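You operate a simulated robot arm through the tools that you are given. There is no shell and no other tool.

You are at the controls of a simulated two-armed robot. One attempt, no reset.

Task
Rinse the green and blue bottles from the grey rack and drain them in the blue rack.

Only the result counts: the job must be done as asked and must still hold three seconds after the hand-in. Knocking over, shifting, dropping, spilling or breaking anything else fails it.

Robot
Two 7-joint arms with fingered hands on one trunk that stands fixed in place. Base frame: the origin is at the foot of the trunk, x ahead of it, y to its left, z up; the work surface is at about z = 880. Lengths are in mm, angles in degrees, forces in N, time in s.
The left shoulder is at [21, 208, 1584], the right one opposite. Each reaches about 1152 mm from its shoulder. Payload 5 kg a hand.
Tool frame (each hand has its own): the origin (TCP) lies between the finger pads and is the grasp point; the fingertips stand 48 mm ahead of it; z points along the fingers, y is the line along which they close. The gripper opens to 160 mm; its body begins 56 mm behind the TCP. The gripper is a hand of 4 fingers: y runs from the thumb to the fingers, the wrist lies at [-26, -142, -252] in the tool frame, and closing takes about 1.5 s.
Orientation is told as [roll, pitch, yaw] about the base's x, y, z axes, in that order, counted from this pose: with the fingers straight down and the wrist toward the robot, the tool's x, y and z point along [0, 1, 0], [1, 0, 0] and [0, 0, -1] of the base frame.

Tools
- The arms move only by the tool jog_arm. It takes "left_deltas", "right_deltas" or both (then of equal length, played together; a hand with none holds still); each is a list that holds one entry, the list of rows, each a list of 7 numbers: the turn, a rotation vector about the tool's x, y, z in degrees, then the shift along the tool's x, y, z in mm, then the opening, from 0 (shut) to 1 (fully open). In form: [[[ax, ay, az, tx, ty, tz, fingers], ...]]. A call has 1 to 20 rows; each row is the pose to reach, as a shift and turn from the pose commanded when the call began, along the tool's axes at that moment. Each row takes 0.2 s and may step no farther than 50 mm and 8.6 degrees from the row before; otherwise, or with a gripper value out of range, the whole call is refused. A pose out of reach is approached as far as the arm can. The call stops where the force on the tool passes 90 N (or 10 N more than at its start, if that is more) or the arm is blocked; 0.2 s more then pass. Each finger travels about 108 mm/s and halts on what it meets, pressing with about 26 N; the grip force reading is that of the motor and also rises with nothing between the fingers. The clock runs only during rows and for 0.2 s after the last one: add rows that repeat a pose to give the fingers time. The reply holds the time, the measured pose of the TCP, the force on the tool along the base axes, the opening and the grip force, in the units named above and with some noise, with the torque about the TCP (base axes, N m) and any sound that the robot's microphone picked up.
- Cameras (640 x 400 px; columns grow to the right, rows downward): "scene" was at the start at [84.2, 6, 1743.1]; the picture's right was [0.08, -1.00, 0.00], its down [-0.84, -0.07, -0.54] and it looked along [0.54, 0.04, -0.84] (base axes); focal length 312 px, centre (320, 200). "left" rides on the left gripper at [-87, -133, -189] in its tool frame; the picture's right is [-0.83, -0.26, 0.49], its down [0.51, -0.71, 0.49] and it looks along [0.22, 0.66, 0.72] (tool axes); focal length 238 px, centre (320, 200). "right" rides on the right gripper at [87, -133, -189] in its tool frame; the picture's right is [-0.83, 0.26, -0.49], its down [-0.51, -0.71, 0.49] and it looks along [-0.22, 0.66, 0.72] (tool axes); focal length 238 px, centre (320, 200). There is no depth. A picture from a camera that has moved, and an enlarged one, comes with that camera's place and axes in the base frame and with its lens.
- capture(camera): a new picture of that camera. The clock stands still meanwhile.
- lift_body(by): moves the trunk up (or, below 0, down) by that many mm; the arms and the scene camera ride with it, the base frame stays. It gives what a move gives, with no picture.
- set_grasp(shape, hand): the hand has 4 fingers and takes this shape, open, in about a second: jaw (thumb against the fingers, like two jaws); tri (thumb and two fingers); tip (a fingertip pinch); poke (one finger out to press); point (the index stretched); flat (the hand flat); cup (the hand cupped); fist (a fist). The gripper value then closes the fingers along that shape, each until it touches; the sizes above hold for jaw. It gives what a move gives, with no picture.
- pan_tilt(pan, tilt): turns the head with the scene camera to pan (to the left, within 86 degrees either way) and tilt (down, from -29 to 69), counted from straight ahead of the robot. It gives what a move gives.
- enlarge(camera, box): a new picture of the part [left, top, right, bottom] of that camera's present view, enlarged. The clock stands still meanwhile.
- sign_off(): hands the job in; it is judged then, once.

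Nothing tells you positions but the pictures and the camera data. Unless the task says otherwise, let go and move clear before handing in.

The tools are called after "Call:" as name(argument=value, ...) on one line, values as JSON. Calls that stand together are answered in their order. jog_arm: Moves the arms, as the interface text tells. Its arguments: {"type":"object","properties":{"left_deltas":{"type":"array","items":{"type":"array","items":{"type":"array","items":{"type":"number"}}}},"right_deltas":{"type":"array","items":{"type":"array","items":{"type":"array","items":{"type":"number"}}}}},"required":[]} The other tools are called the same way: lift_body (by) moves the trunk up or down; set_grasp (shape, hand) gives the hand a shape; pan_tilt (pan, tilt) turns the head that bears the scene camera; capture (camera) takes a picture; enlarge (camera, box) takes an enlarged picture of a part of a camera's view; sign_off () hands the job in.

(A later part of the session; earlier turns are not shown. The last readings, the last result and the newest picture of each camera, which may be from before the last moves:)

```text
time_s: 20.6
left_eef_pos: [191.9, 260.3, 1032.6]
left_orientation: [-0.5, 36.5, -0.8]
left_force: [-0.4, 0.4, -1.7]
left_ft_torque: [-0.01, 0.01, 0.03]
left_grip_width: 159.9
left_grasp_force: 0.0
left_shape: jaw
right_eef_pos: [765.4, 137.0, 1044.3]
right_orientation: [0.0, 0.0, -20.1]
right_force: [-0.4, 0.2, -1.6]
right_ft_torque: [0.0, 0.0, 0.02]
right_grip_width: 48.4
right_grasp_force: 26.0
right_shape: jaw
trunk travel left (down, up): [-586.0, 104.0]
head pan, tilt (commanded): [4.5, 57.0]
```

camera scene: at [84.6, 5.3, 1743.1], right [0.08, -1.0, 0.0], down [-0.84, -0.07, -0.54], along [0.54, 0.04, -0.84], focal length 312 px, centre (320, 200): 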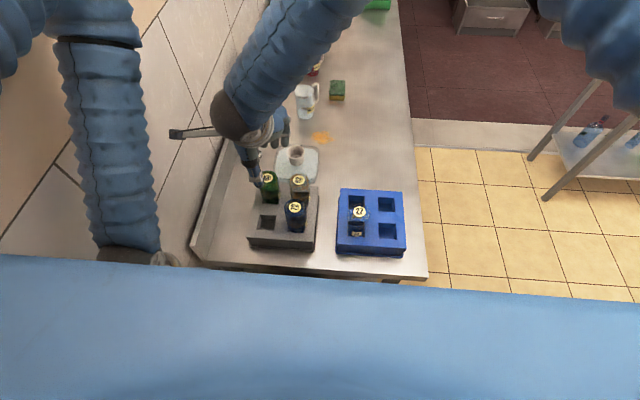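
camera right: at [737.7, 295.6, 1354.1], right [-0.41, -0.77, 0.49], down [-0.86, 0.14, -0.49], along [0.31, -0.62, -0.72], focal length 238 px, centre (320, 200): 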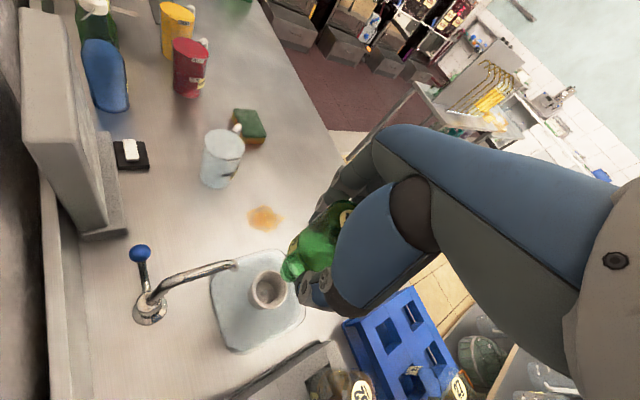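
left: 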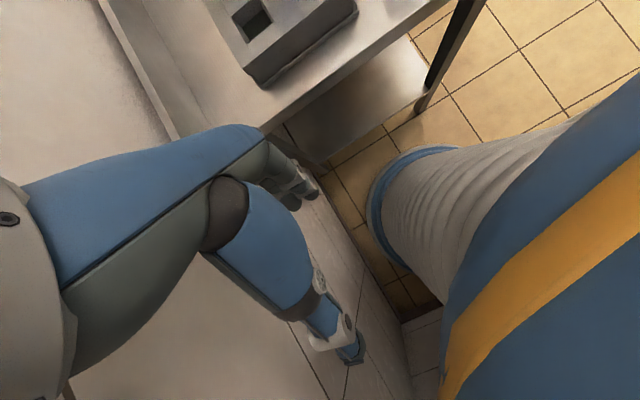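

Still no contact at z≈1044, so I'll keep going down carefully.

Call:
jog_arm(right_deltas=[[[0, 0, 0, 0, 0, 3, 0], [0, 0, 0, 0, 0, 6, 0]]])

Call:
enlarge(camera="scene", box=[260, 90, 350, 190])

Call:
enlarge(camera="right", box=[230, 180, 370, 320])

```text
time_s: 21.2
left_eef_pos: [190.6, 260.4, 1033.1]
left_orientation: [-0.5, 36.5, -0.6]
left_force: [-0.2, -0.8, -0.2]
left_ft_torque: [-0.02, -0.02, 0.01]
left_grip_width: 159.6
left_grasp_force: 0.0
left_shape: jaw
right_eef_pos: [765.6, 136.7, 1038.2]
right_orientation: [0.1, 0.1, -20.0]
right_force: [0.0, 0.7, 1.4]
right_ft_torque: [-0.03, 0.06, 0.03]
right_grip_width: 48.1
right_grasp_force: 25.9
right_shape: jaw
trunk travel left (down, up): [-586.0, 104.0]
head pan, tilt (commanded): [4.5, 57.0]
```

```text
4.00 times, centred on (305, 140) of scene
camera zoom: at [83.9, 6.3, 1743.2], right [0.08, -1.0, 0.0], down [-0.84, -0.07, -0.54], along [0.54, 0.04, -0.84], focal length 1246 px, centre (380, 440)
```

zoom: 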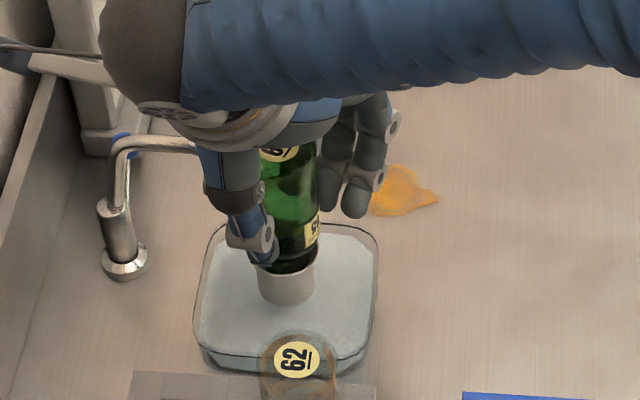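

```text
2.86 times, centred on (300, 250) of right
camera zoom: at [670.4, 263.5, 1227.1], right [-0.04, -0.87, 0.49], down [-0.84, -0.23, -0.49], along [0.54, -0.43, -0.72], focal length 681 px, centre (377, 57)
```

zoom: 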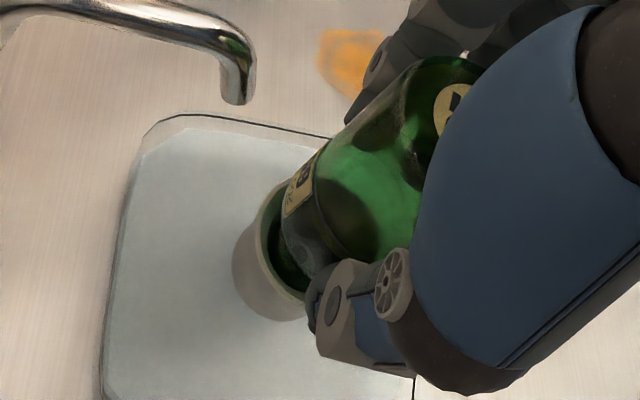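

The vertical force changed by about +3.5 N, so contact has started. I'll press down in small steps and watch the force and listen for sound.

Call:
jog_arm(right_deltas=[[[0, 0, 0, 0, 0, 2, 0], [0, 0, 0, 0, 0, 3, 0]]])

```text
time_s: 21.8
left_eef_pos: [190.4, 259.7, 1032.3]
left_orientation: [-0.5, 36.5, -0.6]
left_force: [0.0, 0.1, -0.1]
left_ft_torque: [-0.03, 0.0, -0.03]
left_grip_width: 159.6
left_grasp_force: 0.1
left_shape: jaw
right_eef_pos: [764.9, 137.7, 1034.5]
right_orientation: [0.0, 0.0, -19.9]
right_force: [-0.3, -0.8, 2.1]
right_ft_torque: [-0.02, -0.04, 0.0]
right_grip_width: 48.1
right_grasp_force: 26.1
right_shape: jaw
trunk travel left (down, up): [-586.0, 104.0]
head pan, tilt (commanded): [4.5, 57.0]
```

The force is rising slowly, like a spring being compressed. I'll continue down.

Call:
jog_arm(right_deltas=[[[0, 0, 0, 0, 0, 2, 0], [0, 0, 0, 0, 0, 4, 0]]])

```text
time_s: 22.4
left_eef_pos: [190.0, 259.5, 1033.4]
left_orientation: [-0.5, 36.4, -0.7]
left_force: [-0.1, 0.7, 0.5]
left_ft_torque: [0.02, 0.02, 0.0]
left_grip_width: 159.8
left_grasp_force: 0.2
left_shape: jaw
right_eef_pos: [764.0, 137.9, 1032.1]
right_orientation: [0.1, 0.0, -20.0]
right_force: [-0.8, -0.7, 3.6]
right_ft_torque: [-0.07, -0.06, -0.01]
right_grip_width: 48.1
right_grasp_force: 25.7
right_shape: jaw
trunk travel left (down, up): [-586.0, 104.0]
head pan, tilt (commanded): [4.5, 57.0]
```

The spring is still soft, at about 5.6 N net. I'll press a few more mm and check the view.

Call:
jog_arm(right_deltas=[[[0, 0, 0, 0, 0, 2, 0], [0, 0, 0, 0, 0, 4, 0]]])

Call:
enlarge(camera="scene", box=[260, 90, 350, 190])

Call:
enlarge(camera="right", box=[230, 180, 370, 320])

```text
time_s: 23.0
left_eef_pos: [191.2, 260.6, 1032.4]
left_orientation: [-0.4, 36.5, -0.7]
left_force: [-0.3, 0.7, -0.4]
left_ft_torque: [-0.02, 0.01, 0.0]
left_grip_width: 159.8
left_grasp_force: 0.0
left_shape: jaw
right_eef_pos: [765.2, 137.3, 1026.8]
right_orientation: [-0.1, 0.0, -20.0]
right_force: [-0.9, 0.0, 6.1]
right_ft_torque: [-0.03, -0.06, -0.02]
right_grip_width: 48.4
right_grasp_force: 25.7
right_shape: jaw
trunk travel left (down, up): [-586.0, 104.0]
head pan, tilt (commanded): [4.5, 57.0]
```

```text
4.00 times, centred on (305, 140) of scene
camera zoom: at [83.6, 6.2, 1743.2], right [0.08, -1.0, 0.0], down [-0.84, -0.07, -0.54], along [0.54, 0.04, -0.84], focal length 1246 px, centre (380, 440)
```

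zoom: 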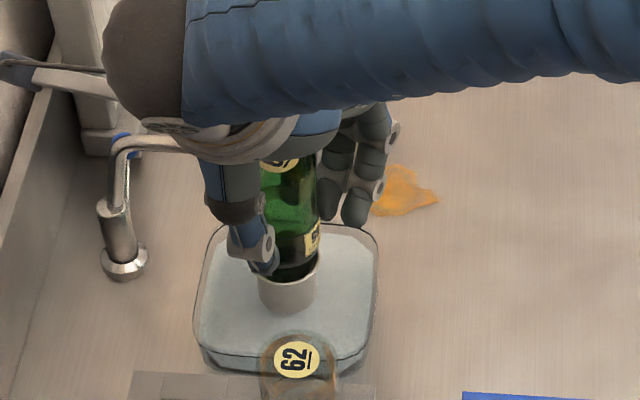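

```text
2.86 times, centred on (300, 250) of right
camera zoom: at [670.1, 263.6, 1216.5], right [-0.04, -0.87, 0.49], down [-0.84, -0.23, -0.49], along [0.54, -0.43, -0.72], focal length 681 px, centre (377, 57)
```

zoom: 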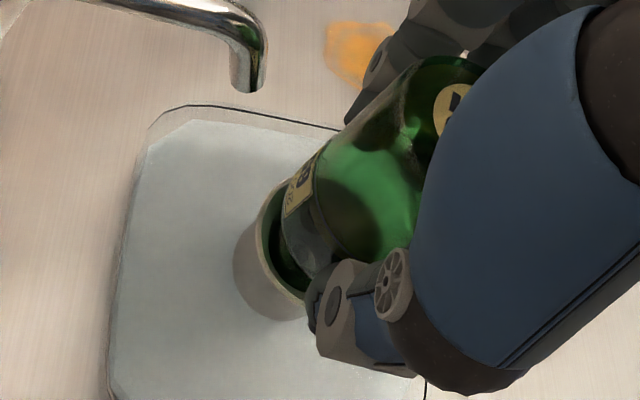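

The cup itself is moving down with the bottle, so it's a spring-loaded plunger. I'll press further, watching for a sound or a hard stop.

Call:
jog_arm(right_deltas=[[[0, 0, 0, 0, 0, 3, 0], [0, 0, 0, 0, 0, 6, 0]]])

```text
time_s: 23.6
left_eef_pos: [190.4, 261.2, 1033.3]
left_orientation: [-0.4, 36.6, -0.7]
left_force: [0.1, 1.1, -0.4]
left_ft_torque: [0.0, -0.02, -0.02]
left_grip_width: 159.7
left_grasp_force: 0.1
left_shape: jaw
right_eef_pos: [764.9, 136.9, 1021.5]
right_orientation: [0.0, 0.0, -20.0]
right_force: [-1.1, -0.7, 8.2]
right_ft_torque: [0.05, -0.05, 0.03]
right_grip_width: 48.5
right_grasp_force: 25.7
right_shape: jaw
trunk travel left (down, up): [-586.0, 104.0]
head pan, tilt (commanded): [4.5, 57.0]
```

The force is rising linearly at about 10 N net with no sound yet. I'll press further.

Call:
jog_arm(right_deltas=[[[0, 0, 0, 0, 0, 3, 0], [0, 0, 0, 0, 0, 6, 0]]])

Call:
enlarge(camera="scene", box=[260, 90, 350, 190])

Call:
enlarge(camera="right", box=[230, 180, 370, 320])

```text
time_s: 24.2
left_eef_pos: [189.6, 259.1, 1032.8]
left_orientation: [-0.5, 36.4, -0.7]
left_force: [-0.1, 0.6, 0.2]
left_ft_torque: [-0.01, 0.0, 0.02]
left_grip_width: 159.5
left_grasp_force: 0.0
left_shape: jaw
right_eef_pos: [765.6, 137.0, 1019.2]
right_orientation: [0.1, -0.2, -20.0]
right_force: [-2.4, -1.3, 24.9]
right_ft_torque: [0.01, -0.07, 0.03]
right_grip_width: 49.0
right_grasp_force: 25.8
right_shape: jaw
trunk travel left (down, up): [-586.0, 104.0]
head pan, tilt (commanded): [4.5, 57.0]
```

```text
4.00 times, centred on (305, 140) of scene
camera zoom: at [81.3, 5.7, 1743.5], right [0.08, -1.0, 0.0], down [-0.84, -0.07, -0.55], along [0.54, 0.04, -0.84], focal length 1246 px, centre (380, 440)
```

zoom: 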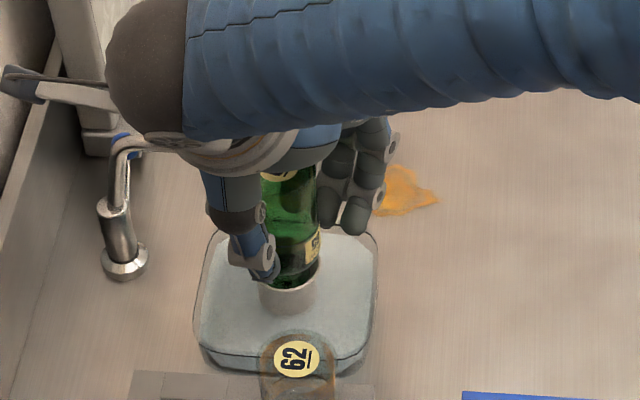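

```text
2.86 times, centred on (300, 250) of right
camera zoom: at [668.8, 263.7, 1207.1], right [-0.04, -0.87, 0.49], down [-0.84, -0.23, -0.49], along [0.54, -0.43, -0.72], focal length 681 px, centre (377, 57)
```

zoom: 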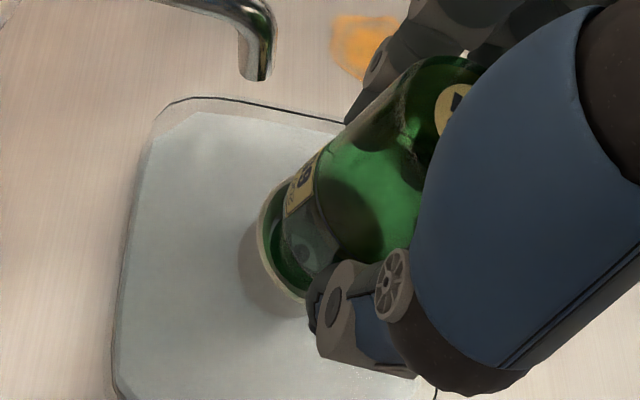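

The plunger has bottomed out at about 27 N. I'll ease back slightly and hold it pressed for a couple of seconds to see whether it rinses.

Call:
jog_arm(right_deltas=[[[0, 0, 0, 0, 0, -1.5, 0], [0, 0, 0, 0, 0, -1.5, 0], [0, 0, 0, 0, 0, -1.5, 0], [0, 0, 0, 0, 0, -1.5, 0], [0, 0, 0, 0, 0, -1.5, 0]]])

Call:
capture(camera="right")

Call:
enlarge(camera="scene", box=[270, 110, 340, 180])

Call:
enlarge(camera="right", box=[270, 180, 350, 300])

```text
time_s: 25.4
left_eef_pos: [190.1, 258.3, 1033.3]
left_orientation: [-0.5, 36.4, -0.6]
left_force: [-0.2, 0.7, -0.5]
left_ft_torque: [0.01, -0.02, 0.02]
left_grip_width: 159.6
left_grasp_force: 0.0
left_shape: jaw
right_eef_pos: [763.8, 137.3, 1018.1]
right_orientation: [0.1, 0.0, -20.0]
right_force: [0.9, -0.1, 28.0]
right_ft_torque: [-0.01, -0.34, 0.01]
right_grip_width: 49.6
right_grasp_force: 25.8
right_shape: jaw
trunk travel left (down, up): [-586.0, 104.0]
head pan, tilt (commanded): [4.5, 57.0]
```

```text
taken
camera right: at [668.6, 263.6, 1206.9], right [-0.04, -0.87, 0.49], down [-0.84, -0.23, -0.49], along [0.54, -0.43, -0.72], focal length 238 px, centre (320, 200)
```

right: 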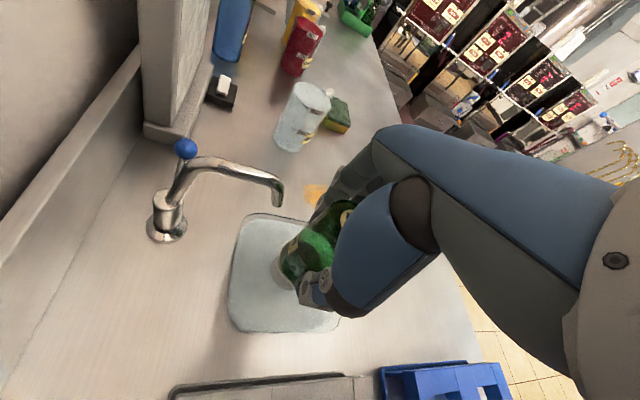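

```text
5.71 times, centred on (305, 145) of scene
camera zoom: at [81.8, 5.9, 1743.3], right [0.08, -1.0, 0.0], down [-0.84, -0.07, -0.55], along [0.54, 0.04, -0.84], focal length 1780 px, centre (406, 514)
```

zoom: 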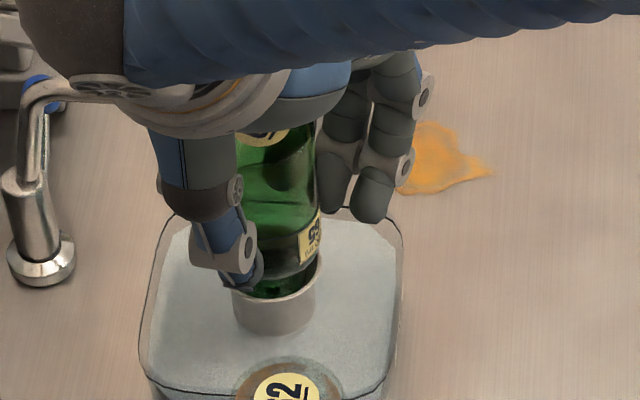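

```text
3.33 times, centred on (310, 240) of right
camera zoom: at [668.6, 263.6, 1206.9], right [-0.04, -0.87, 0.49], down [-0.84, -0.23, -0.49], along [0.54, -0.43, -0.72], focal length 794 px, centre (353, 67)
```

zoom: 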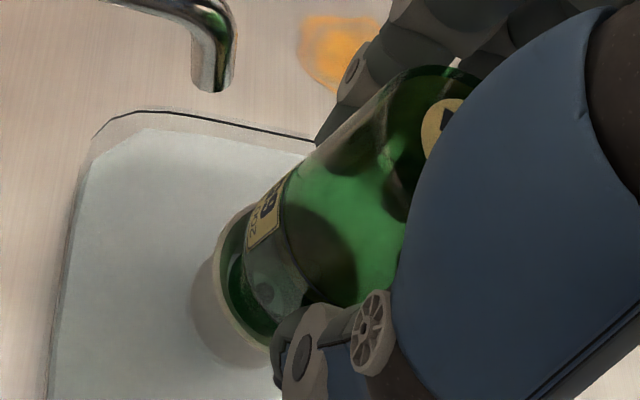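

No sound was reported, but the plunger clearly moved its full stroke into the shallow tray of rinse liquid. I'll add pump strokes, with the neck staying in the cup, and watch for spray or sound.

Call:
jog_arm(right_deltas=[[[0, 0, 0, 0, 0, -5, 0], [0, 0, 0, 0, 0, -10, 0], [0, 0, 0, 0, 0, -15, 0], [0, 0, 0, 0, 0, -18, 0], [0, 0, 0, 0, 0, -18, 0], [0, 0, 0, 0, 0, -12, 0], [0, 0, 0, 0, 0, -7, 0], [0, 0, 0, 0, 0, -3, 0], [0, 0, 0, 0, 0, -2, 0], [0, 0, 0, 0, 0, -2, 0]]])

Call:
enlarge(camera="right", box=[270, 180, 350, 300])

```text
time_s: 27.6
left_eef_pos: [190.9, 260.9, 1033.2]
left_orientation: [-0.5, 36.5, -0.8]
left_force: [-0.2, 0.6, 0.6]
left_ft_torque: [-0.02, -0.01, 0.01]
left_grip_width: 159.9
left_grasp_force: 0.0
left_shape: jaw
right_eef_pos: [765.2, 135.9, 1018.5]
right_orientation: [-0.1, 0.0, -20.0]
right_force: [-2.8, -0.5, 10.9]
right_ft_torque: [-0.03, 0.1, 0.04]
right_grip_width: 49.4
right_grasp_force: 25.8
right_shape: jaw
trunk travel left (down, up): [-586.0, 104.0]
head pan, tilt (commanded): [4.5, 57.0]
```

```text
3.33 times, centred on (310, 240) of right
camera zoom: at [669.6, 263.8, 1208.4], right [-0.04, -0.87, 0.49], down [-0.84, -0.23, -0.49], along [0.54, -0.43, -0.72], focal length 794 px, centre (353, 67)
```

zoom: 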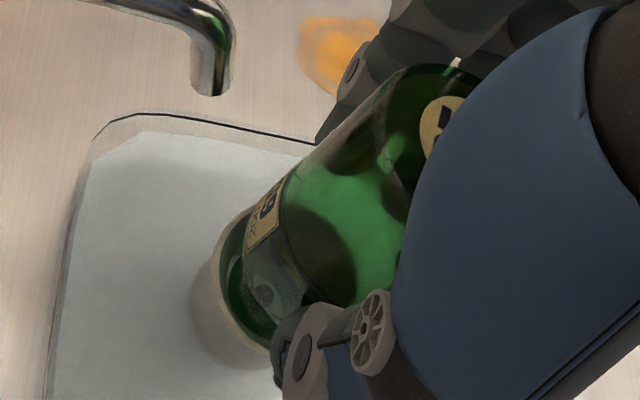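

I notice a small highlight inside the bottle that only appears when the plunger is pressed. I'll zoom in to see whether it's a water jet.

Call:
enlarge(camera="right", box=[295, 190, 345, 260])

Call:
enlarge(camera="scene", box=[285, 118, 325, 158])

```text
5.71 times, centred on (320, 225) of right
camera zoom: at [669.6, 263.8, 1208.4], right [-0.04, -0.87, 0.49], down [-0.84, -0.23, -0.49], along [0.54, -0.43, -0.72], focal length 1362 px, centre (320, 57)
```

zoom: 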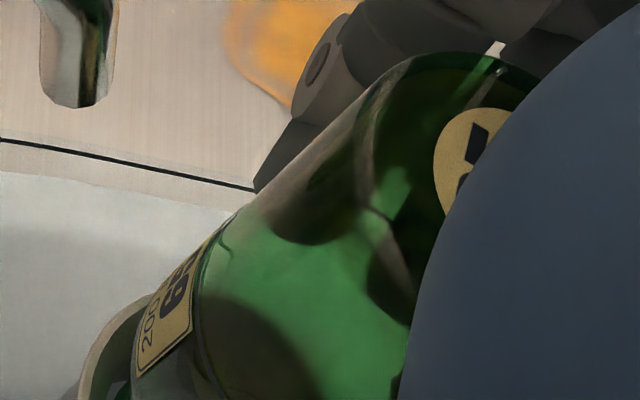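

```text
10.00 times, centred on (305, 138) of scene
camera zoom: at [83.1, 6.0, 1743.2], right [0.08, -1.0, 0.0], down [-0.84, -0.07, -0.54], along [0.54, 0.04, -0.84], focal length 3116 px, centre (470, 820)
```

zoom: 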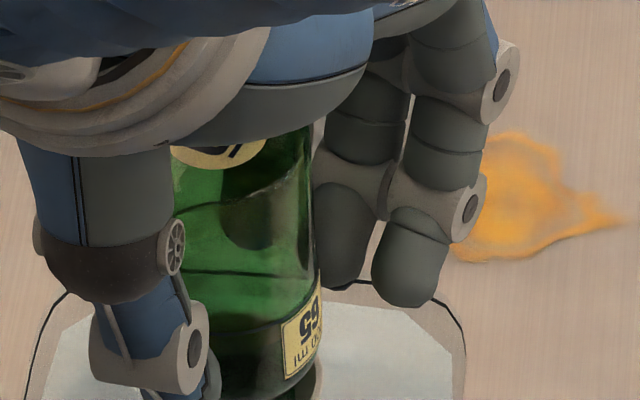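

It's only refraction in the glass. While holding, I'll check the pitcher labels, the tray and the faucet lever for clues about how this rinser works.

Call:
enlarge(camera="right", box=[190, 0, 370, 160])

Call:
enlarge(camera="right", box=[130, 120, 310, 340])

Call:
enlarge(camera="scene", box=[230, 60, 380, 190])

```text
2.50 times, centred on (280, 80) of right
camera zoom: at [669.6, 263.8, 1208.4], right [-0.04, -0.87, 0.49], down [-0.84, -0.23, -0.49], along [0.54, -0.43, -0.72], focal length 596 px, centre (420, 500)
```

zoom: 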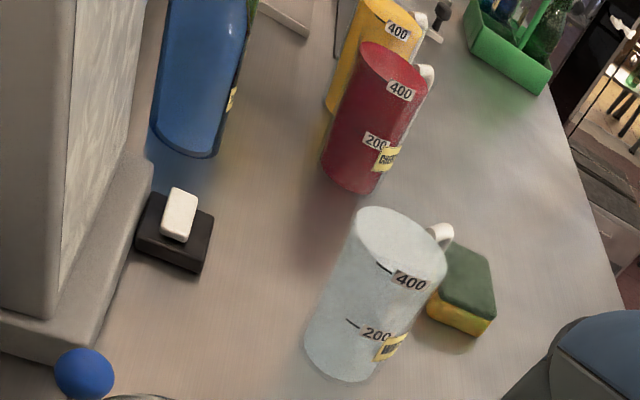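

```text
1.82 times, centred on (220, 230) of right
camera zoom: at [669.6, 263.8, 1208.4], right [-0.04, -0.87, 0.49], down [-0.84, -0.23, -0.49], along [0.54, -0.43, -0.72], focal length 433 px, centre (502, 146)
```

zoom: 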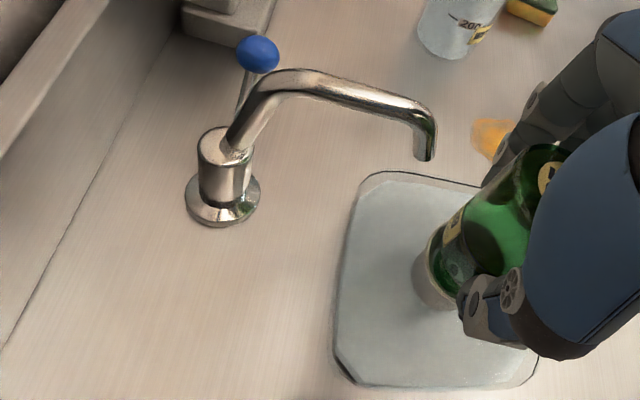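

```text
3.08 times, centred on (305, 125) of scene
camera zoom: at [83.1, 6.0, 1743.2], right [0.08, -1.0, 0.0], down [-0.84, -0.07, -0.54], along [0.54, 0.04, -0.84], focal length 959 px, centre (366, 431)
```

zoom: 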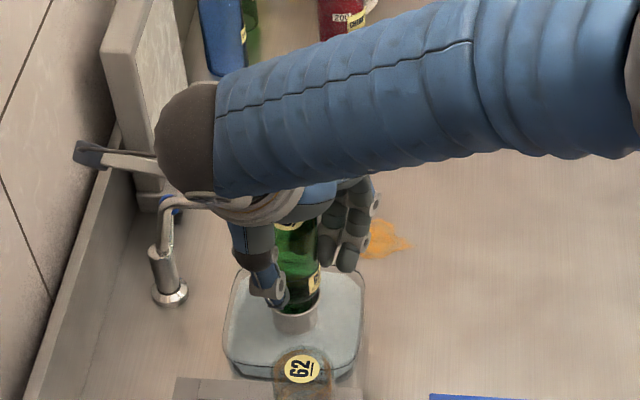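

The tray is a clear bowl holding liquid and the plunger acts as a pump, so repeated full strokes should rinse the bottle. I'll do two more full strokes with short holds at the bottom.

Call:
jog_arm(right_deltas=[[[0, 0, 0, 0, 0, -6, 0], [0, 0, 0, 0, 0, -12, 0], [0, 0, 0, 0, 0, -18, 0], [0, 0, 0, 0, 0, -18, 0], [0, 0, 0, 0, 0, -12, 0], [0, 0, 0, 0, 0, -6, 0], [0, 0, 0, 0, 0, -1, 0], [0, 0, 0, 0, 0, 1.5, 0], [0, 0, 0, 0, 0, 1.5, 0], [0, 0, 0, 0, 0, 1.5, 0], [0, 0, 0, 0, 0, 1.5, 0], [0, 0, 0, 0, 0, 1.5, 0]]])

Call:
enlarge(camera="right", box=[250, 180, 350, 300])

```text
time_s: 30.2
left_eef_pos: [190.3, 260.3, 1034.1]
left_orientation: [-0.6, 36.3, -0.7]
left_force: [-0.3, 0.0, -0.3]
left_ft_torque: [0.01, -0.02, 0.01]
left_grip_width: 159.8
left_grasp_force: 0.0
left_shape: jaw
right_eef_pos: [764.8, 137.7, 1018.4]
right_orientation: [0.1, -0.2, -20.0]
right_force: [-2.0, -0.3, 22.0]
right_ft_torque: [0.03, 0.02, 0.01]
right_grip_width: 49.5
right_grasp_force: 26.0
right_shape: jaw
trunk travel left (down, up): [-586.0, 104.0]
head pan, tilt (commanded): [4.5, 57.0]
```

```text
3.33 times, centred on (300, 240) of right
camera zoom: at [669.0, 263.6, 1207.3], right [-0.04, -0.87, 0.49], down [-0.84, -0.23, -0.49], along [0.54, -0.43, -0.72], focal length 794 px, centre (387, 67)
```

zoom: 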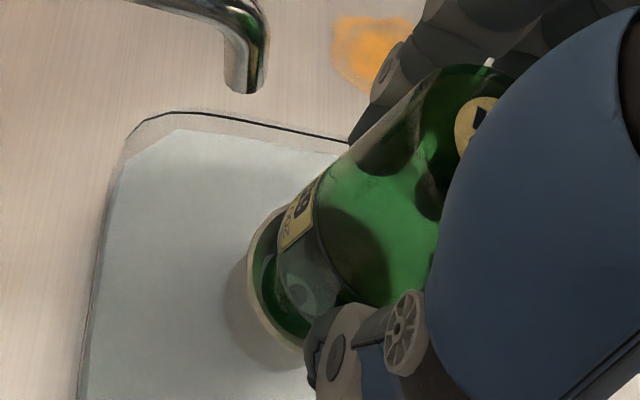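

The plunger is fully pressed at about 24 N. I'll hold it down about 2 s more, then do two more strokes to be thorough.

Call:
jog_arm(right_deltas=[[[0, 0, 0, 0, 0, 0, 0], [0, 0, 0, 0, 0, 0, 0], [0, 0, 0, 0, 0, 0, 0], [0, 0, 0, 0, 0, 0, 0], [0, 0, 0, 0, 0, 0, 0], [0, 0, 0, 0, 0, 0, 0], [0, 0, 0, 0, 0, 0, 0], [0, 0, 0, 0, 0, 0, 0], [0, 0, 0, 0, 0, 0, 0], [0, 0, 0, 0, 0, 0, 0]]])

Call:
jog_arm(right_deltas=[[[0, 0, 0, 0, 0, -6, 0], [0, 0, 0, 0, 0, -12, 0], [0, 0, 0, 0, 0, -18, 0], [0, 0, 0, 0, 0, -20, 0], [0, 0, 0, 0, 0, -14, 0], [0, 0, 0, 0, 0, -8, 0], [0, 0, 0, 0, 0, -3, 0], [0, 0, 0, 0, 0, 0, 0], [0, 0, 0, 0, 0, 0, 0], [0, 0, 0, 0, 0, 0, 0], [0, 0, 0, 0, 0, -6, 0], [0, 0, 0, 0, 0, -12, 0], [0, 0, 0, 0, 0, -18, 0], [0, 0, 0, 0, 0, -20, 0], [0, 0, 0, 0, 0, -14, 0], [0, 0, 0, 0, 0, -8, 0], [0, 0, 0, 0, 0, -3, 0], [0, 0, 0, 0, 0, 0, 0], [0, 0, 0, 0, 0, 0, 0], [0, 0, 0, 0, 0, 0, 0]]])

Call:
enlarge(camera="right", box=[250, 180, 350, 300])

```text
time_s: 32.4
left_eef_pos: [190.3, 260.5, 1033.8]
left_orientation: [-0.5, 36.4, -0.7]
left_force: [0.2, 0.6, -0.6]
left_ft_torque: [0.04, -0.03, -0.02]
left_grip_width: 159.7
left_grasp_force: 0.1
left_shape: jaw
right_eef_pos: [764.5, 136.4, 1018.8]
right_orientation: [0.0, -0.1, -20.0]
right_force: [-1.6, -0.2, 24.4]
right_ft_torque: [0.02, -0.11, -0.01]
right_grip_width: 49.9
right_grasp_force: 26.2
right_shape: jaw
trunk travel left (down, up): [-586.0, 104.0]
head pan, tilt (commanded): [4.5, 57.0]
```

```text
time_s: 36.6
left_eef_pos: [190.0, 260.1, 1033.1]
left_orientation: [-0.6, 36.4, -0.7]
left_force: [-1.2, -0.6, -0.1]
left_ft_torque: [-0.02, 0.0, 0.03]
left_grip_width: 159.9
left_grasp_force: 0.0
left_shape: jaw
right_eef_pos: [763.9, 138.0, 1018.6]
right_orientation: [0.2, 0.0, -20.0]
right_force: [-2.1, -0.1, 19.3]
right_ft_torque: [-0.03, -0.08, -0.01]
right_grip_width: 49.6
right_grasp_force: 26.1
right_shape: jaw
trunk travel left (down, up): [-586.0, 104.0]
head pan, tilt (commanded): [4.5, 57.0]
```

```text
3.33 times, centred on (300, 240) of right
camera zoom: at [668.9, 263.8, 1207.3], right [-0.04, -0.87, 0.49], down [-0.84, -0.23, -0.49], along [0.54, -0.43, -0.72], focal length 794 px, centre (387, 67)
```

zoom: 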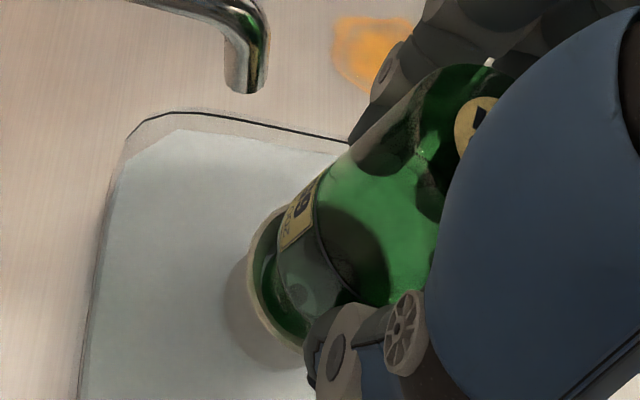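

The green bottle has had five full strokes and a long hold. I'll lift it out of the cup slowly, let it drip a moment, and look at it.

Call:
jog_arm(right_deltas=[[[0, 0, 0, 0, 0, -8, 0], [0, 0, 0, 0, 0, -18, 0], [0, 0, 0, 0, 0, -30, 0], [0, 0, 0, 0, 0, -45, 0], [0, 0, 0, 0, 0, -60, 0], [0, 0, 0, 0, 0, -75, 0], [0, 0, 0, 0, 0, -90, 0], [0, 0, 0, 0, 0, -90, 0], [0, 0, 0, 0, 0, -90, 0], [0, 0, 0, 0, 0, -90, 0]]])

Call:
enlarge(camera="right", box=[230, 180, 370, 320])

Call:
enlarge(camera="scene", box=[260, 90, 350, 190])

```text
time_s: 38.8
left_eef_pos: [191.7, 260.4, 1033.8]
left_orientation: [-0.5, 36.5, -0.7]
left_force: [-0.6, 0.5, 0.3]
left_ft_torque: [0.02, 0.03, 0.0]
left_grip_width: 159.6
left_grasp_force: 0.1
left_shape: jaw
right_eef_pos: [765.6, 137.4, 1107.4]
right_orientation: [0.0, 0.0, -20.0]
right_force: [0.5, 0.5, -1.6]
right_ft_torque: [-0.01, 0.03, 0.0]
right_grip_width: 49.0
right_grasp_force: 26.0
right_shape: jaw
trunk travel left (down, up): [-586.0, 104.0]
head pan, tilt (commanded): [4.5, 57.0]
```

```text
2.86 times, centred on (300, 250) of right
camera zoom: at [670.2, 263.3, 1295.8], right [-0.04, -0.87, 0.49], down [-0.84, -0.23, -0.49], along [0.54, -0.43, -0.72], focal length 681 px, centre (377, 57)
```

zoom: 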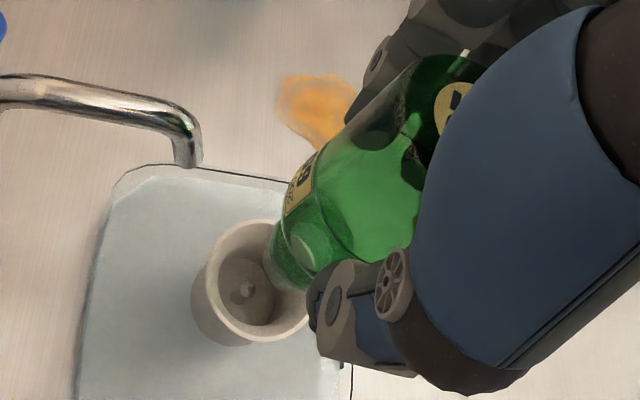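

```text
4.00 times, centred on (305, 140) of scene
camera zoom: at [84.3, 6.3, 1743.1], right [0.08, -1.0, 0.0], down [-0.84, -0.07, -0.54], along [0.54, 0.04, -0.84], focal length 1246 px, centre (380, 440)
```

zoom: 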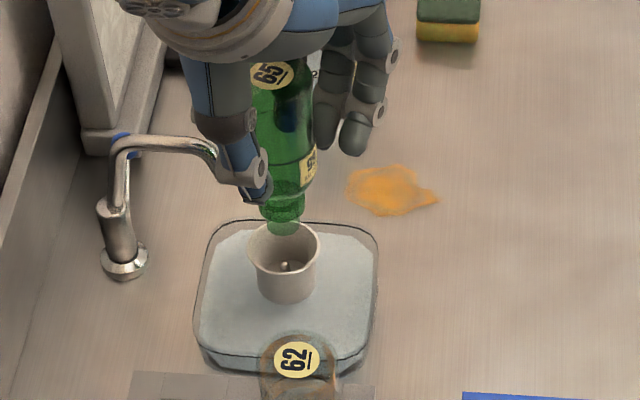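

The bottle looks brighter and clearer green than before rinsing, so some film seems to have gone. I'll zoom in closer to check for residue.

Call:
enlarge(camera="right", box=[280, 190, 350, 260])

Call:
enlarge(camera="scene", box=[285, 95, 325, 155])

Call:
enlarge(camera="scene", box=[240, 160, 420, 260])

```text
5.71 times, centred on (315, 225) of right
camera zoom: at [670.2, 263.3, 1295.8], right [-0.04, -0.87, 0.49], down [-0.84, -0.23, -0.49], along [0.54, -0.43, -0.72], focal length 1362 px, centre (349, 57)
```

zoom: 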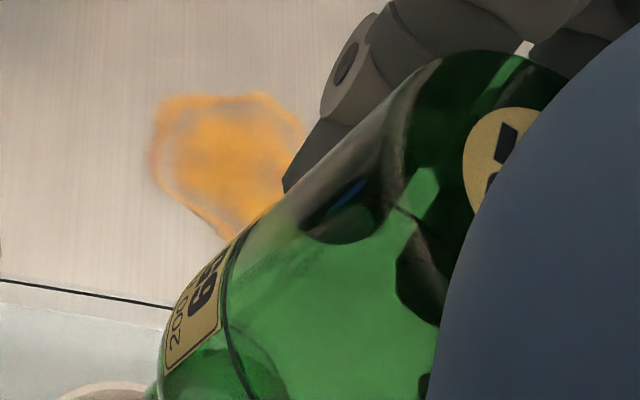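

```text
6.67 times, centred on (305, 125) of scene
camera zoom: at [84.3, 6.3, 1743.1], right [0.08, -1.0, 0.0], down [-0.84, -0.07, -0.54], along [0.54, 0.04, -0.84], focal length 2077 px, centre (420, 700)
```

zoom: 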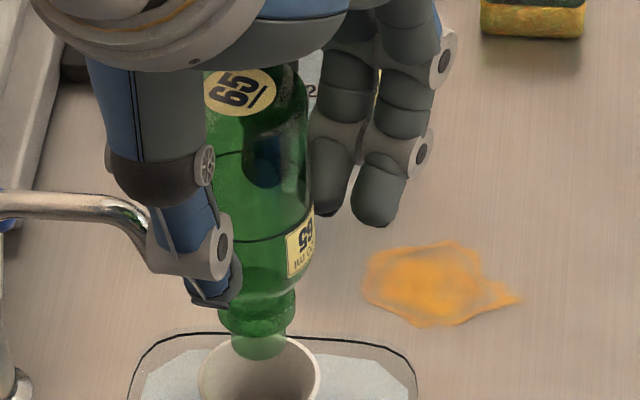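

```text
3.56 times, centred on (330, 210) of scene
camera zoom: at [84.3, 6.3, 1743.1], right [0.08, -1.0, 0.0], down [-0.84, -0.07, -0.54], along [0.54, 0.04, -0.84], focal length 1108 px, centre (284, 164)
```

zoom: 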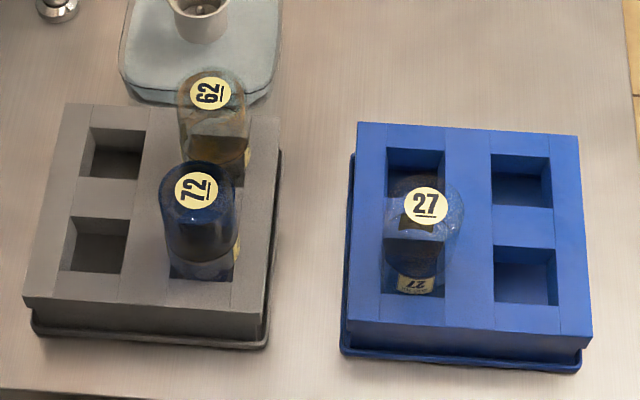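

Green 65 is now clear and bright. I'll raise it well above everything, carry it to the blue rack's empty front-right slot near (506, -153), and hover there to check alignment.

Call:
jog_arm(right_deltas=[[[0, 0, 0, 0, 0, -40, 0], [0, 0, 0, 0, 0, -80, 0], [0, 0, 0, 0, 0, -93, 0], [0, 0, -2, -36.2, -14.4, -93, 0], [0, 0, -4, -72.4, -28.8, -93, 0], [0, 0, -6, -108.6, -43.3, -93, 0], [0, 0, -8, -144.8, -57.7, -93, 0], [0, 0, -10, -181, -72.1, -93, 0], [0, 0, -12, -217.1, -86.6, -93, 0], [0, 0, -14, -253.3, -101, -93, 0], [0, 0, -16, -289.5, -115.4, -93, 0], [0, 0, -18, -325.7, -129.9, -93, 0], [0, 0, -20, -361.9, -144.3, -93, 0], [0, 0, -20, -361.9, -144.3, -93, 0]]])

Call:
capture(camera="right")

Call:
enlarge(camera="scene", box=[300, 130, 440, 270])

```text
time_s: 41.8
left_eef_pos: [191.6, 260.5, 1032.4]
left_orientation: [-0.4, 36.6, -0.7]
left_force: [-0.2, 0.7, -1.1]
left_ft_torque: [-0.04, 0.06, 0.03]
left_grip_width: 159.7
left_grasp_force: 0.0
left_shape: jaw
right_eef_pos: [506.1, -153.4, 1199.8]
right_orientation: [0.0, -0.1, 0.0]
right_force: [0.8, 0.6, -2.4]
right_ft_torque: [-0.06, 0.03, -0.03]
right_grip_width: 49.1
right_grasp_force: 26.2
right_shape: jaw
trunk travel left (down, up): [-586.0, 104.0]
head pan, tilt (commanded): [4.5, 57.0]
```

```text
taken
camera right: at [373.0, -66.6, 1389.1], right [0.26, -0.83, 0.49], down [-0.71, -0.51, -0.49], along [0.66, -0.22, -0.72], focal length 238 px, centre (320, 200)
```

right: 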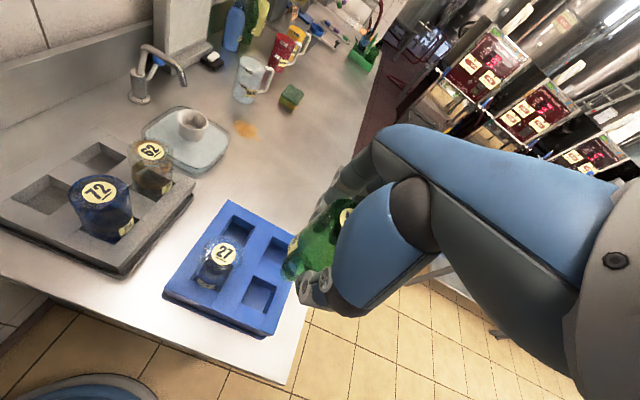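

```text
2.86 times, centred on (370, 200) of scene
camera zoom: at [85.1, 7.4, 1743.0], right [0.08, -1.0, 0.0], down [-0.84, -0.07, -0.54], along [0.54, 0.04, -0.84], focal length 890 px, centre (177, 200)
```

zoom: 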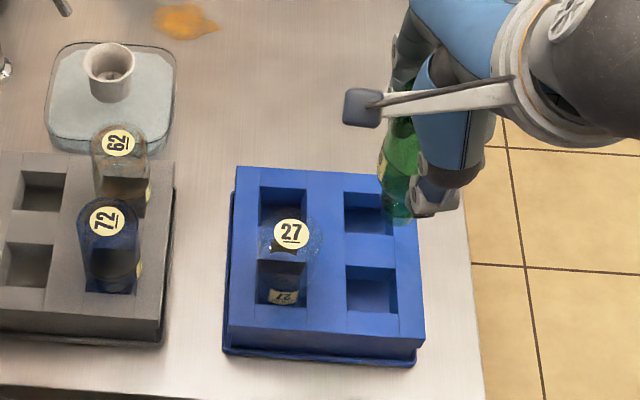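

The green bottle hovers high over the blue rack's right side. I'll zoom both views to locate the front-right slot.

Call:
enlarge(camera="right", box=[150, 190, 340, 340])

Call:
enlarge(camera="scene", box=[340, 150, 420, 260])

```text
2.67 times, centred on (245, 265) of right
camera zoom: at [373.0, -66.6, 1389.1], right [0.26, -0.83, 0.49], down [-0.71, -0.51, -0.49], along [0.66, -0.22, -0.72], focal length 636 px, centre (520, 27)
```

zoom: 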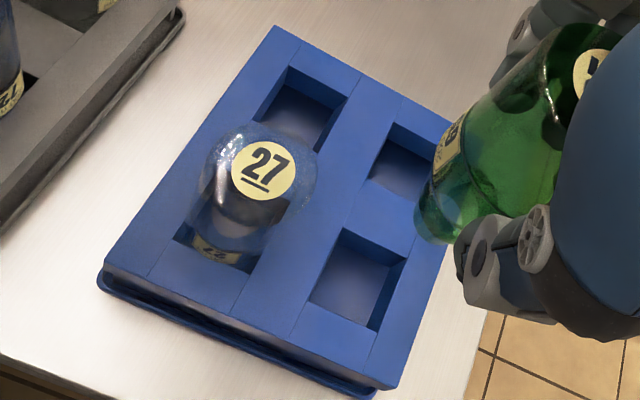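

```text
3.64 times, centred on (380, 205) of scene
camera zoom: at [85.1, 7.4, 1743.0], right [0.08, -1.0, 0.0], down [-0.84, -0.07, -0.54], along [0.54, 0.04, -0.84], focal length 1133 px, centre (102, 182)
```

zoom: 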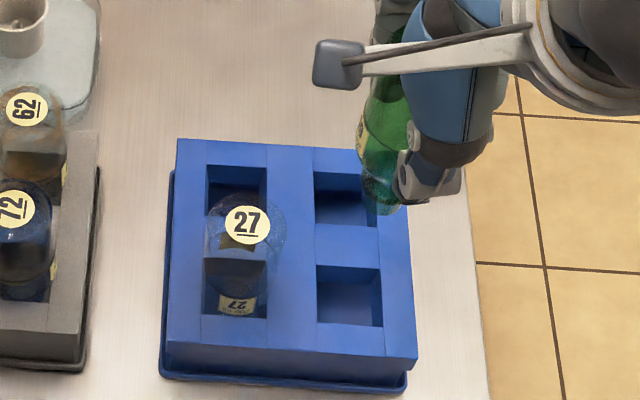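

The slot centre is near (506, -155). I'll lower the mouth to just above the rack and check again.

Call:
jog_arm(right_deltas=[[[0, 0, 0, -1.6, 0, 30, 0], [0, 0, 0, -1.6, 0, 60, 0], [0, 0, 0, -1.6, 0, 90, 0], [0, 0, 0, -1.6, 0, 110, 0], [0, 0, 0, -1.6, 0, 122, 0]]])

Call:
enlarge(camera="right", box=[200, 180, 380, 340])

Call:
enlarge(camera="scene", box=[340, 150, 420, 260])

```text
time_s: 43.0
left_eef_pos: [191.8, 260.5, 1032.8]
left_orientation: [-0.5, 36.5, -0.7]
left_force: [-0.6, -0.5, 0.1]
left_ft_torque: [0.0, -0.02, 0.02]
left_grip_width: 159.5
left_grasp_force: 0.1
left_shape: jaw
right_eef_pos: [506.4, -153.7, 1078.3]
right_orientation: [-0.1, 0.1, 0.0]
right_force: [0.0, -0.7, -1.0]
right_ft_torque: [0.0, -0.02, 0.0]
right_grip_width: 48.9
right_grasp_force: 25.9
right_shape: jaw
trunk travel left (down, up): [-586.0, 104.0]
head pan, tilt (commanded): [4.5, 57.0]
```

```text
2.50 times, centred on (290, 260) of right
camera zoom: at [373.6, -68.2, 1266.2], right [0.26, -0.83, 0.49], down [-0.71, -0.51, -0.49], along [0.66, -0.22, -0.72], focal length 596 px, centre (395, 50)
```

zoom: 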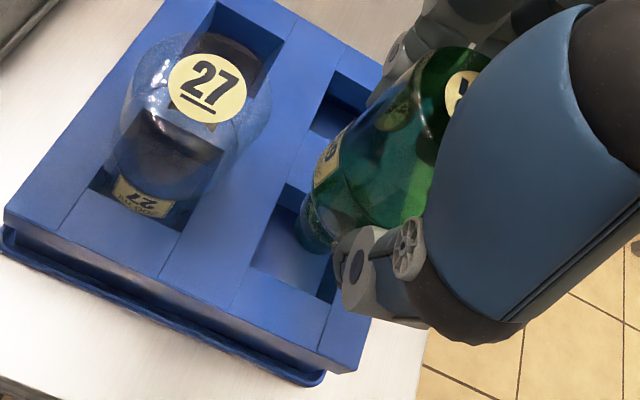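

```text
3.64 times, centred on (380, 205) of scene
camera zoom: at [84.3, 6.1, 1743.1], right [0.08, -1.0, 0.0], down [-0.84, -0.07, -0.54], along [0.54, 0.04, -0.84], focal length 1133 px, centre (102, 182)
```

zoom: 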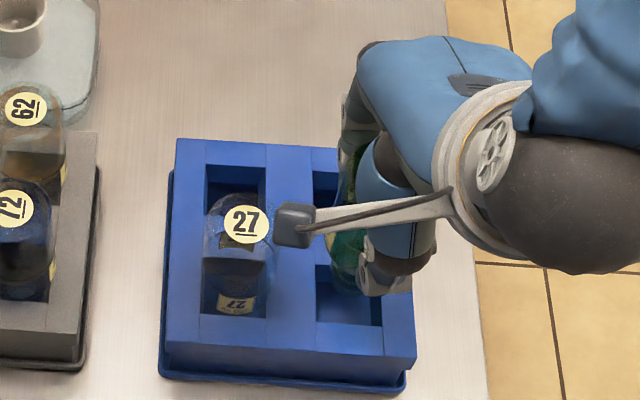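

The mouth lines up with the slot in both views, so I'll lower it in.

Call:
jog_arm(right_deltas=[[[0, 0, 0, -0.5, 0, 10, 0], [0, 0, 0, -0.5, 0, 20, 0], [0, 0, 0, -0.5, 0, 30, 0], [0, 0, 0, -0.5, 0, 40, 0], [0, 0, 0, -0.5, 0, 50, 0], [0, 0, 0, -0.5, 0, 58, 0]]])

Call:
enlarge(camera="right", box=[200, 180, 380, 340])

Call:
enlarge(camera="scene", box=[340, 150, 420, 260])

```text
time_s: 44.4
left_eef_pos: [191.6, 260.1, 1033.9]
left_orientation: [-0.4, 36.5, -0.7]
left_force: [-0.7, -0.2, 0.2]
left_ft_torque: [0.0, 0.01, -0.01]
left_grip_width: 159.5
left_grasp_force: 0.1
left_shape: jaw
right_eef_pos: [505.5, -155.3, 1018.4]
right_orientation: [0.0, 0.1, 0.0]
right_force: [1.0, -0.8, -1.2]
right_ft_torque: [0.0, 0.01, 0.01]
right_grip_width: 48.8
right_grasp_force: 25.9
right_shape: jaw
trunk travel left (down, up): [-586.0, 104.0]
head pan, tilt (commanded): [4.5, 57.0]
```

```text
2.50 times, centred on (290, 260) of right
camera zoom: at [373.6, -69.1, 1208.5], right [0.26, -0.83, 0.49], down [-0.71, -0.51, -0.49], along [0.66, -0.22, -0.72], focal length 596 px, centre (395, 50)
```

zoom: 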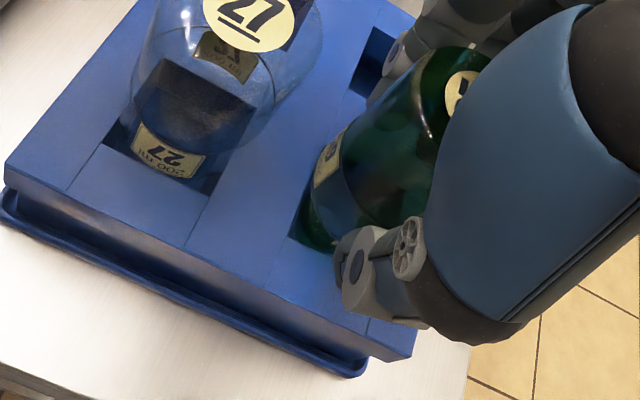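

```text
3.64 times, centred on (380, 205) of scene
camera zoom: at [84.6, 6.1, 1743.1], right [0.08, -1.0, 0.0], down [-0.84, -0.07, -0.54], along [0.54, 0.04, -0.84], focal length 1133 px, centre (102, 182)
```

zoom: 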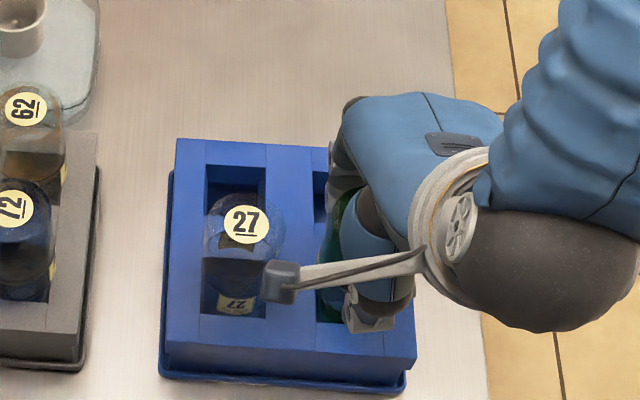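

The neck is in the slot with no side load. I'll lower gently until it seats.

Call:
jog_arm(right_deltas=[[[0, 0, 0, 0, 0, 3, 0], [0, 0, 0, 0, 0, 6, 0], [0, 0, 0, 0, 0, 9, 0]]])

```text
time_s: 45.2
left_eef_pos: [191.7, 260.4, 1032.9]
left_orientation: [-0.5, 36.6, -0.7]
left_force: [-1.2, -0.2, 0.7]
left_ft_torque: [0.02, 0.02, 0.01]
left_grip_width: 159.7
left_grasp_force: 0.0
left_shape: jaw
right_eef_pos: [506.7, -155.2, 1010.7]
right_orientation: [0.0, 0.1, -0.1]
right_force: [-0.2, 0.5, -0.8]
right_ft_torque: [-0.04, 0.01, 0.02]
right_grip_width: 48.9
right_grasp_force: 26.1
right_shape: jaw
trunk travel left (down, up): [-586.0, 104.0]
head pan, tilt (commanded): [4.5, 57.0]
```

Call:
jog_arm(right_deltas=[[[0, 0, 0, 0, 0, 2, 0], [0, 0, 0, 0, 0, 4, 0], [0, 0, 0, 0, 0, 5, 0]]])

```text
time_s: 46.0
left_eef_pos: [191.4, 259.4, 1033.8]
left_orientation: [-0.5, 36.5, -0.7]
left_force: [-0.2, -0.2, 0.4]
left_ft_torque: [-0.01, -0.01, 0.0]
left_grip_width: 159.8
left_grasp_force: 0.1
left_shape: jaw
right_eef_pos: [505.3, -157.0, 1006.4]
right_orientation: [-0.1, 0.0, 0.0]
right_force: [-4.9, -2.7, 6.2]
right_ft_torque: [-0.07, 0.19, -0.01]
right_grip_width: 48.9
right_grasp_force: 25.7
right_shape: jaw
trunk travel left (down, up): [-586.0, 104.0]
head pan, tilt (commanded): [4.5, 57.0]
```

There is contact, with small side forces toward -x and -y, so the bottle touches one slot edge just before seating. I'll nudge that way to relieve it.

Call:
jog_arm(right_deltas=[[[0, 0, 0, -1, -1, 0, 0], [0, 0, 0, -1.5, -2, 0, 0], [0, 0, 0, -1.5, -2, 0, 0]]])

Call:
enlarge(camera="right", box=[220, 180, 360, 320])

```text
time_s: 46.8
left_eef_pos: [189.8, 258.8, 1033.4]
left_orientation: [-0.5, 36.6, -0.7]
left_force: [0.3, 0.0, 0.0]
left_ft_torque: [-0.02, 0.0, -0.01]
left_grip_width: 159.8
left_grasp_force: 0.1
left_shape: jaw
right_eef_pos: [503.9, -157.0, 1006.0]
right_orientation: [0.0, -0.1, 0.1]
right_force: [-0.1, 0.1, -2.1]
right_ft_torque: [0.03, 0.03, 0.01]
right_grip_width: 48.8
right_grasp_force: 26.1
right_shape: jaw
trunk travel left (down, up): [-586.0, 104.0]
head pan, tilt (commanded): [4.5, 57.0]
```

```text
2.86 times, centred on (290, 250) of right
camera zoom: at [371.1, -70.5, 1194.9], right [0.26, -0.83, 0.49], down [-0.71, -0.51, -0.49], along [0.66, -0.22, -0.72], focal length 681 px, centre (406, 57)
```

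zoom: 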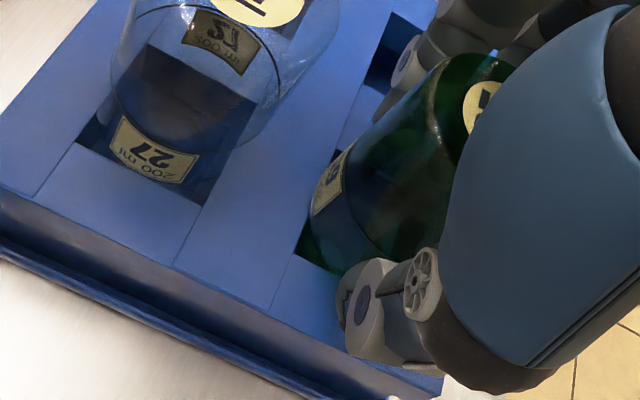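

The side contact cleared, so the slot centre is slightly further that way. I'll continue lowering.

Call:
jog_arm(right_deltas=[[[0, 0, 0, 0, 0, 1.5, 0], [0, 0, 0, 0, 0, 3, 0], [0, 0, 0, 0, 0, 3, 0]]])

```text
time_s: 47.6
left_eef_pos: [190.5, 259.8, 1033.5]
left_orientation: [-0.6, 36.4, -0.7]
left_force: [0.1, 1.0, -1.0]
left_ft_torque: [0.0, -0.01, 0.01]
left_grip_width: 159.8
left_grasp_force: 0.1
left_shape: jaw
right_eef_pos: [503.2, -155.6, 1004.1]
right_orientation: [0.0, -0.1, 0.1]
right_force: [-2.2, -0.5, 23.2]
right_ft_torque: [0.03, 0.12, 0.01]
right_grip_width: 49.5
right_grasp_force: 25.4
right_shape: jaw
trunk travel left (down, up): [-586.0, 104.0]
head pan, tilt (commanded): [4.5, 57.0]
```

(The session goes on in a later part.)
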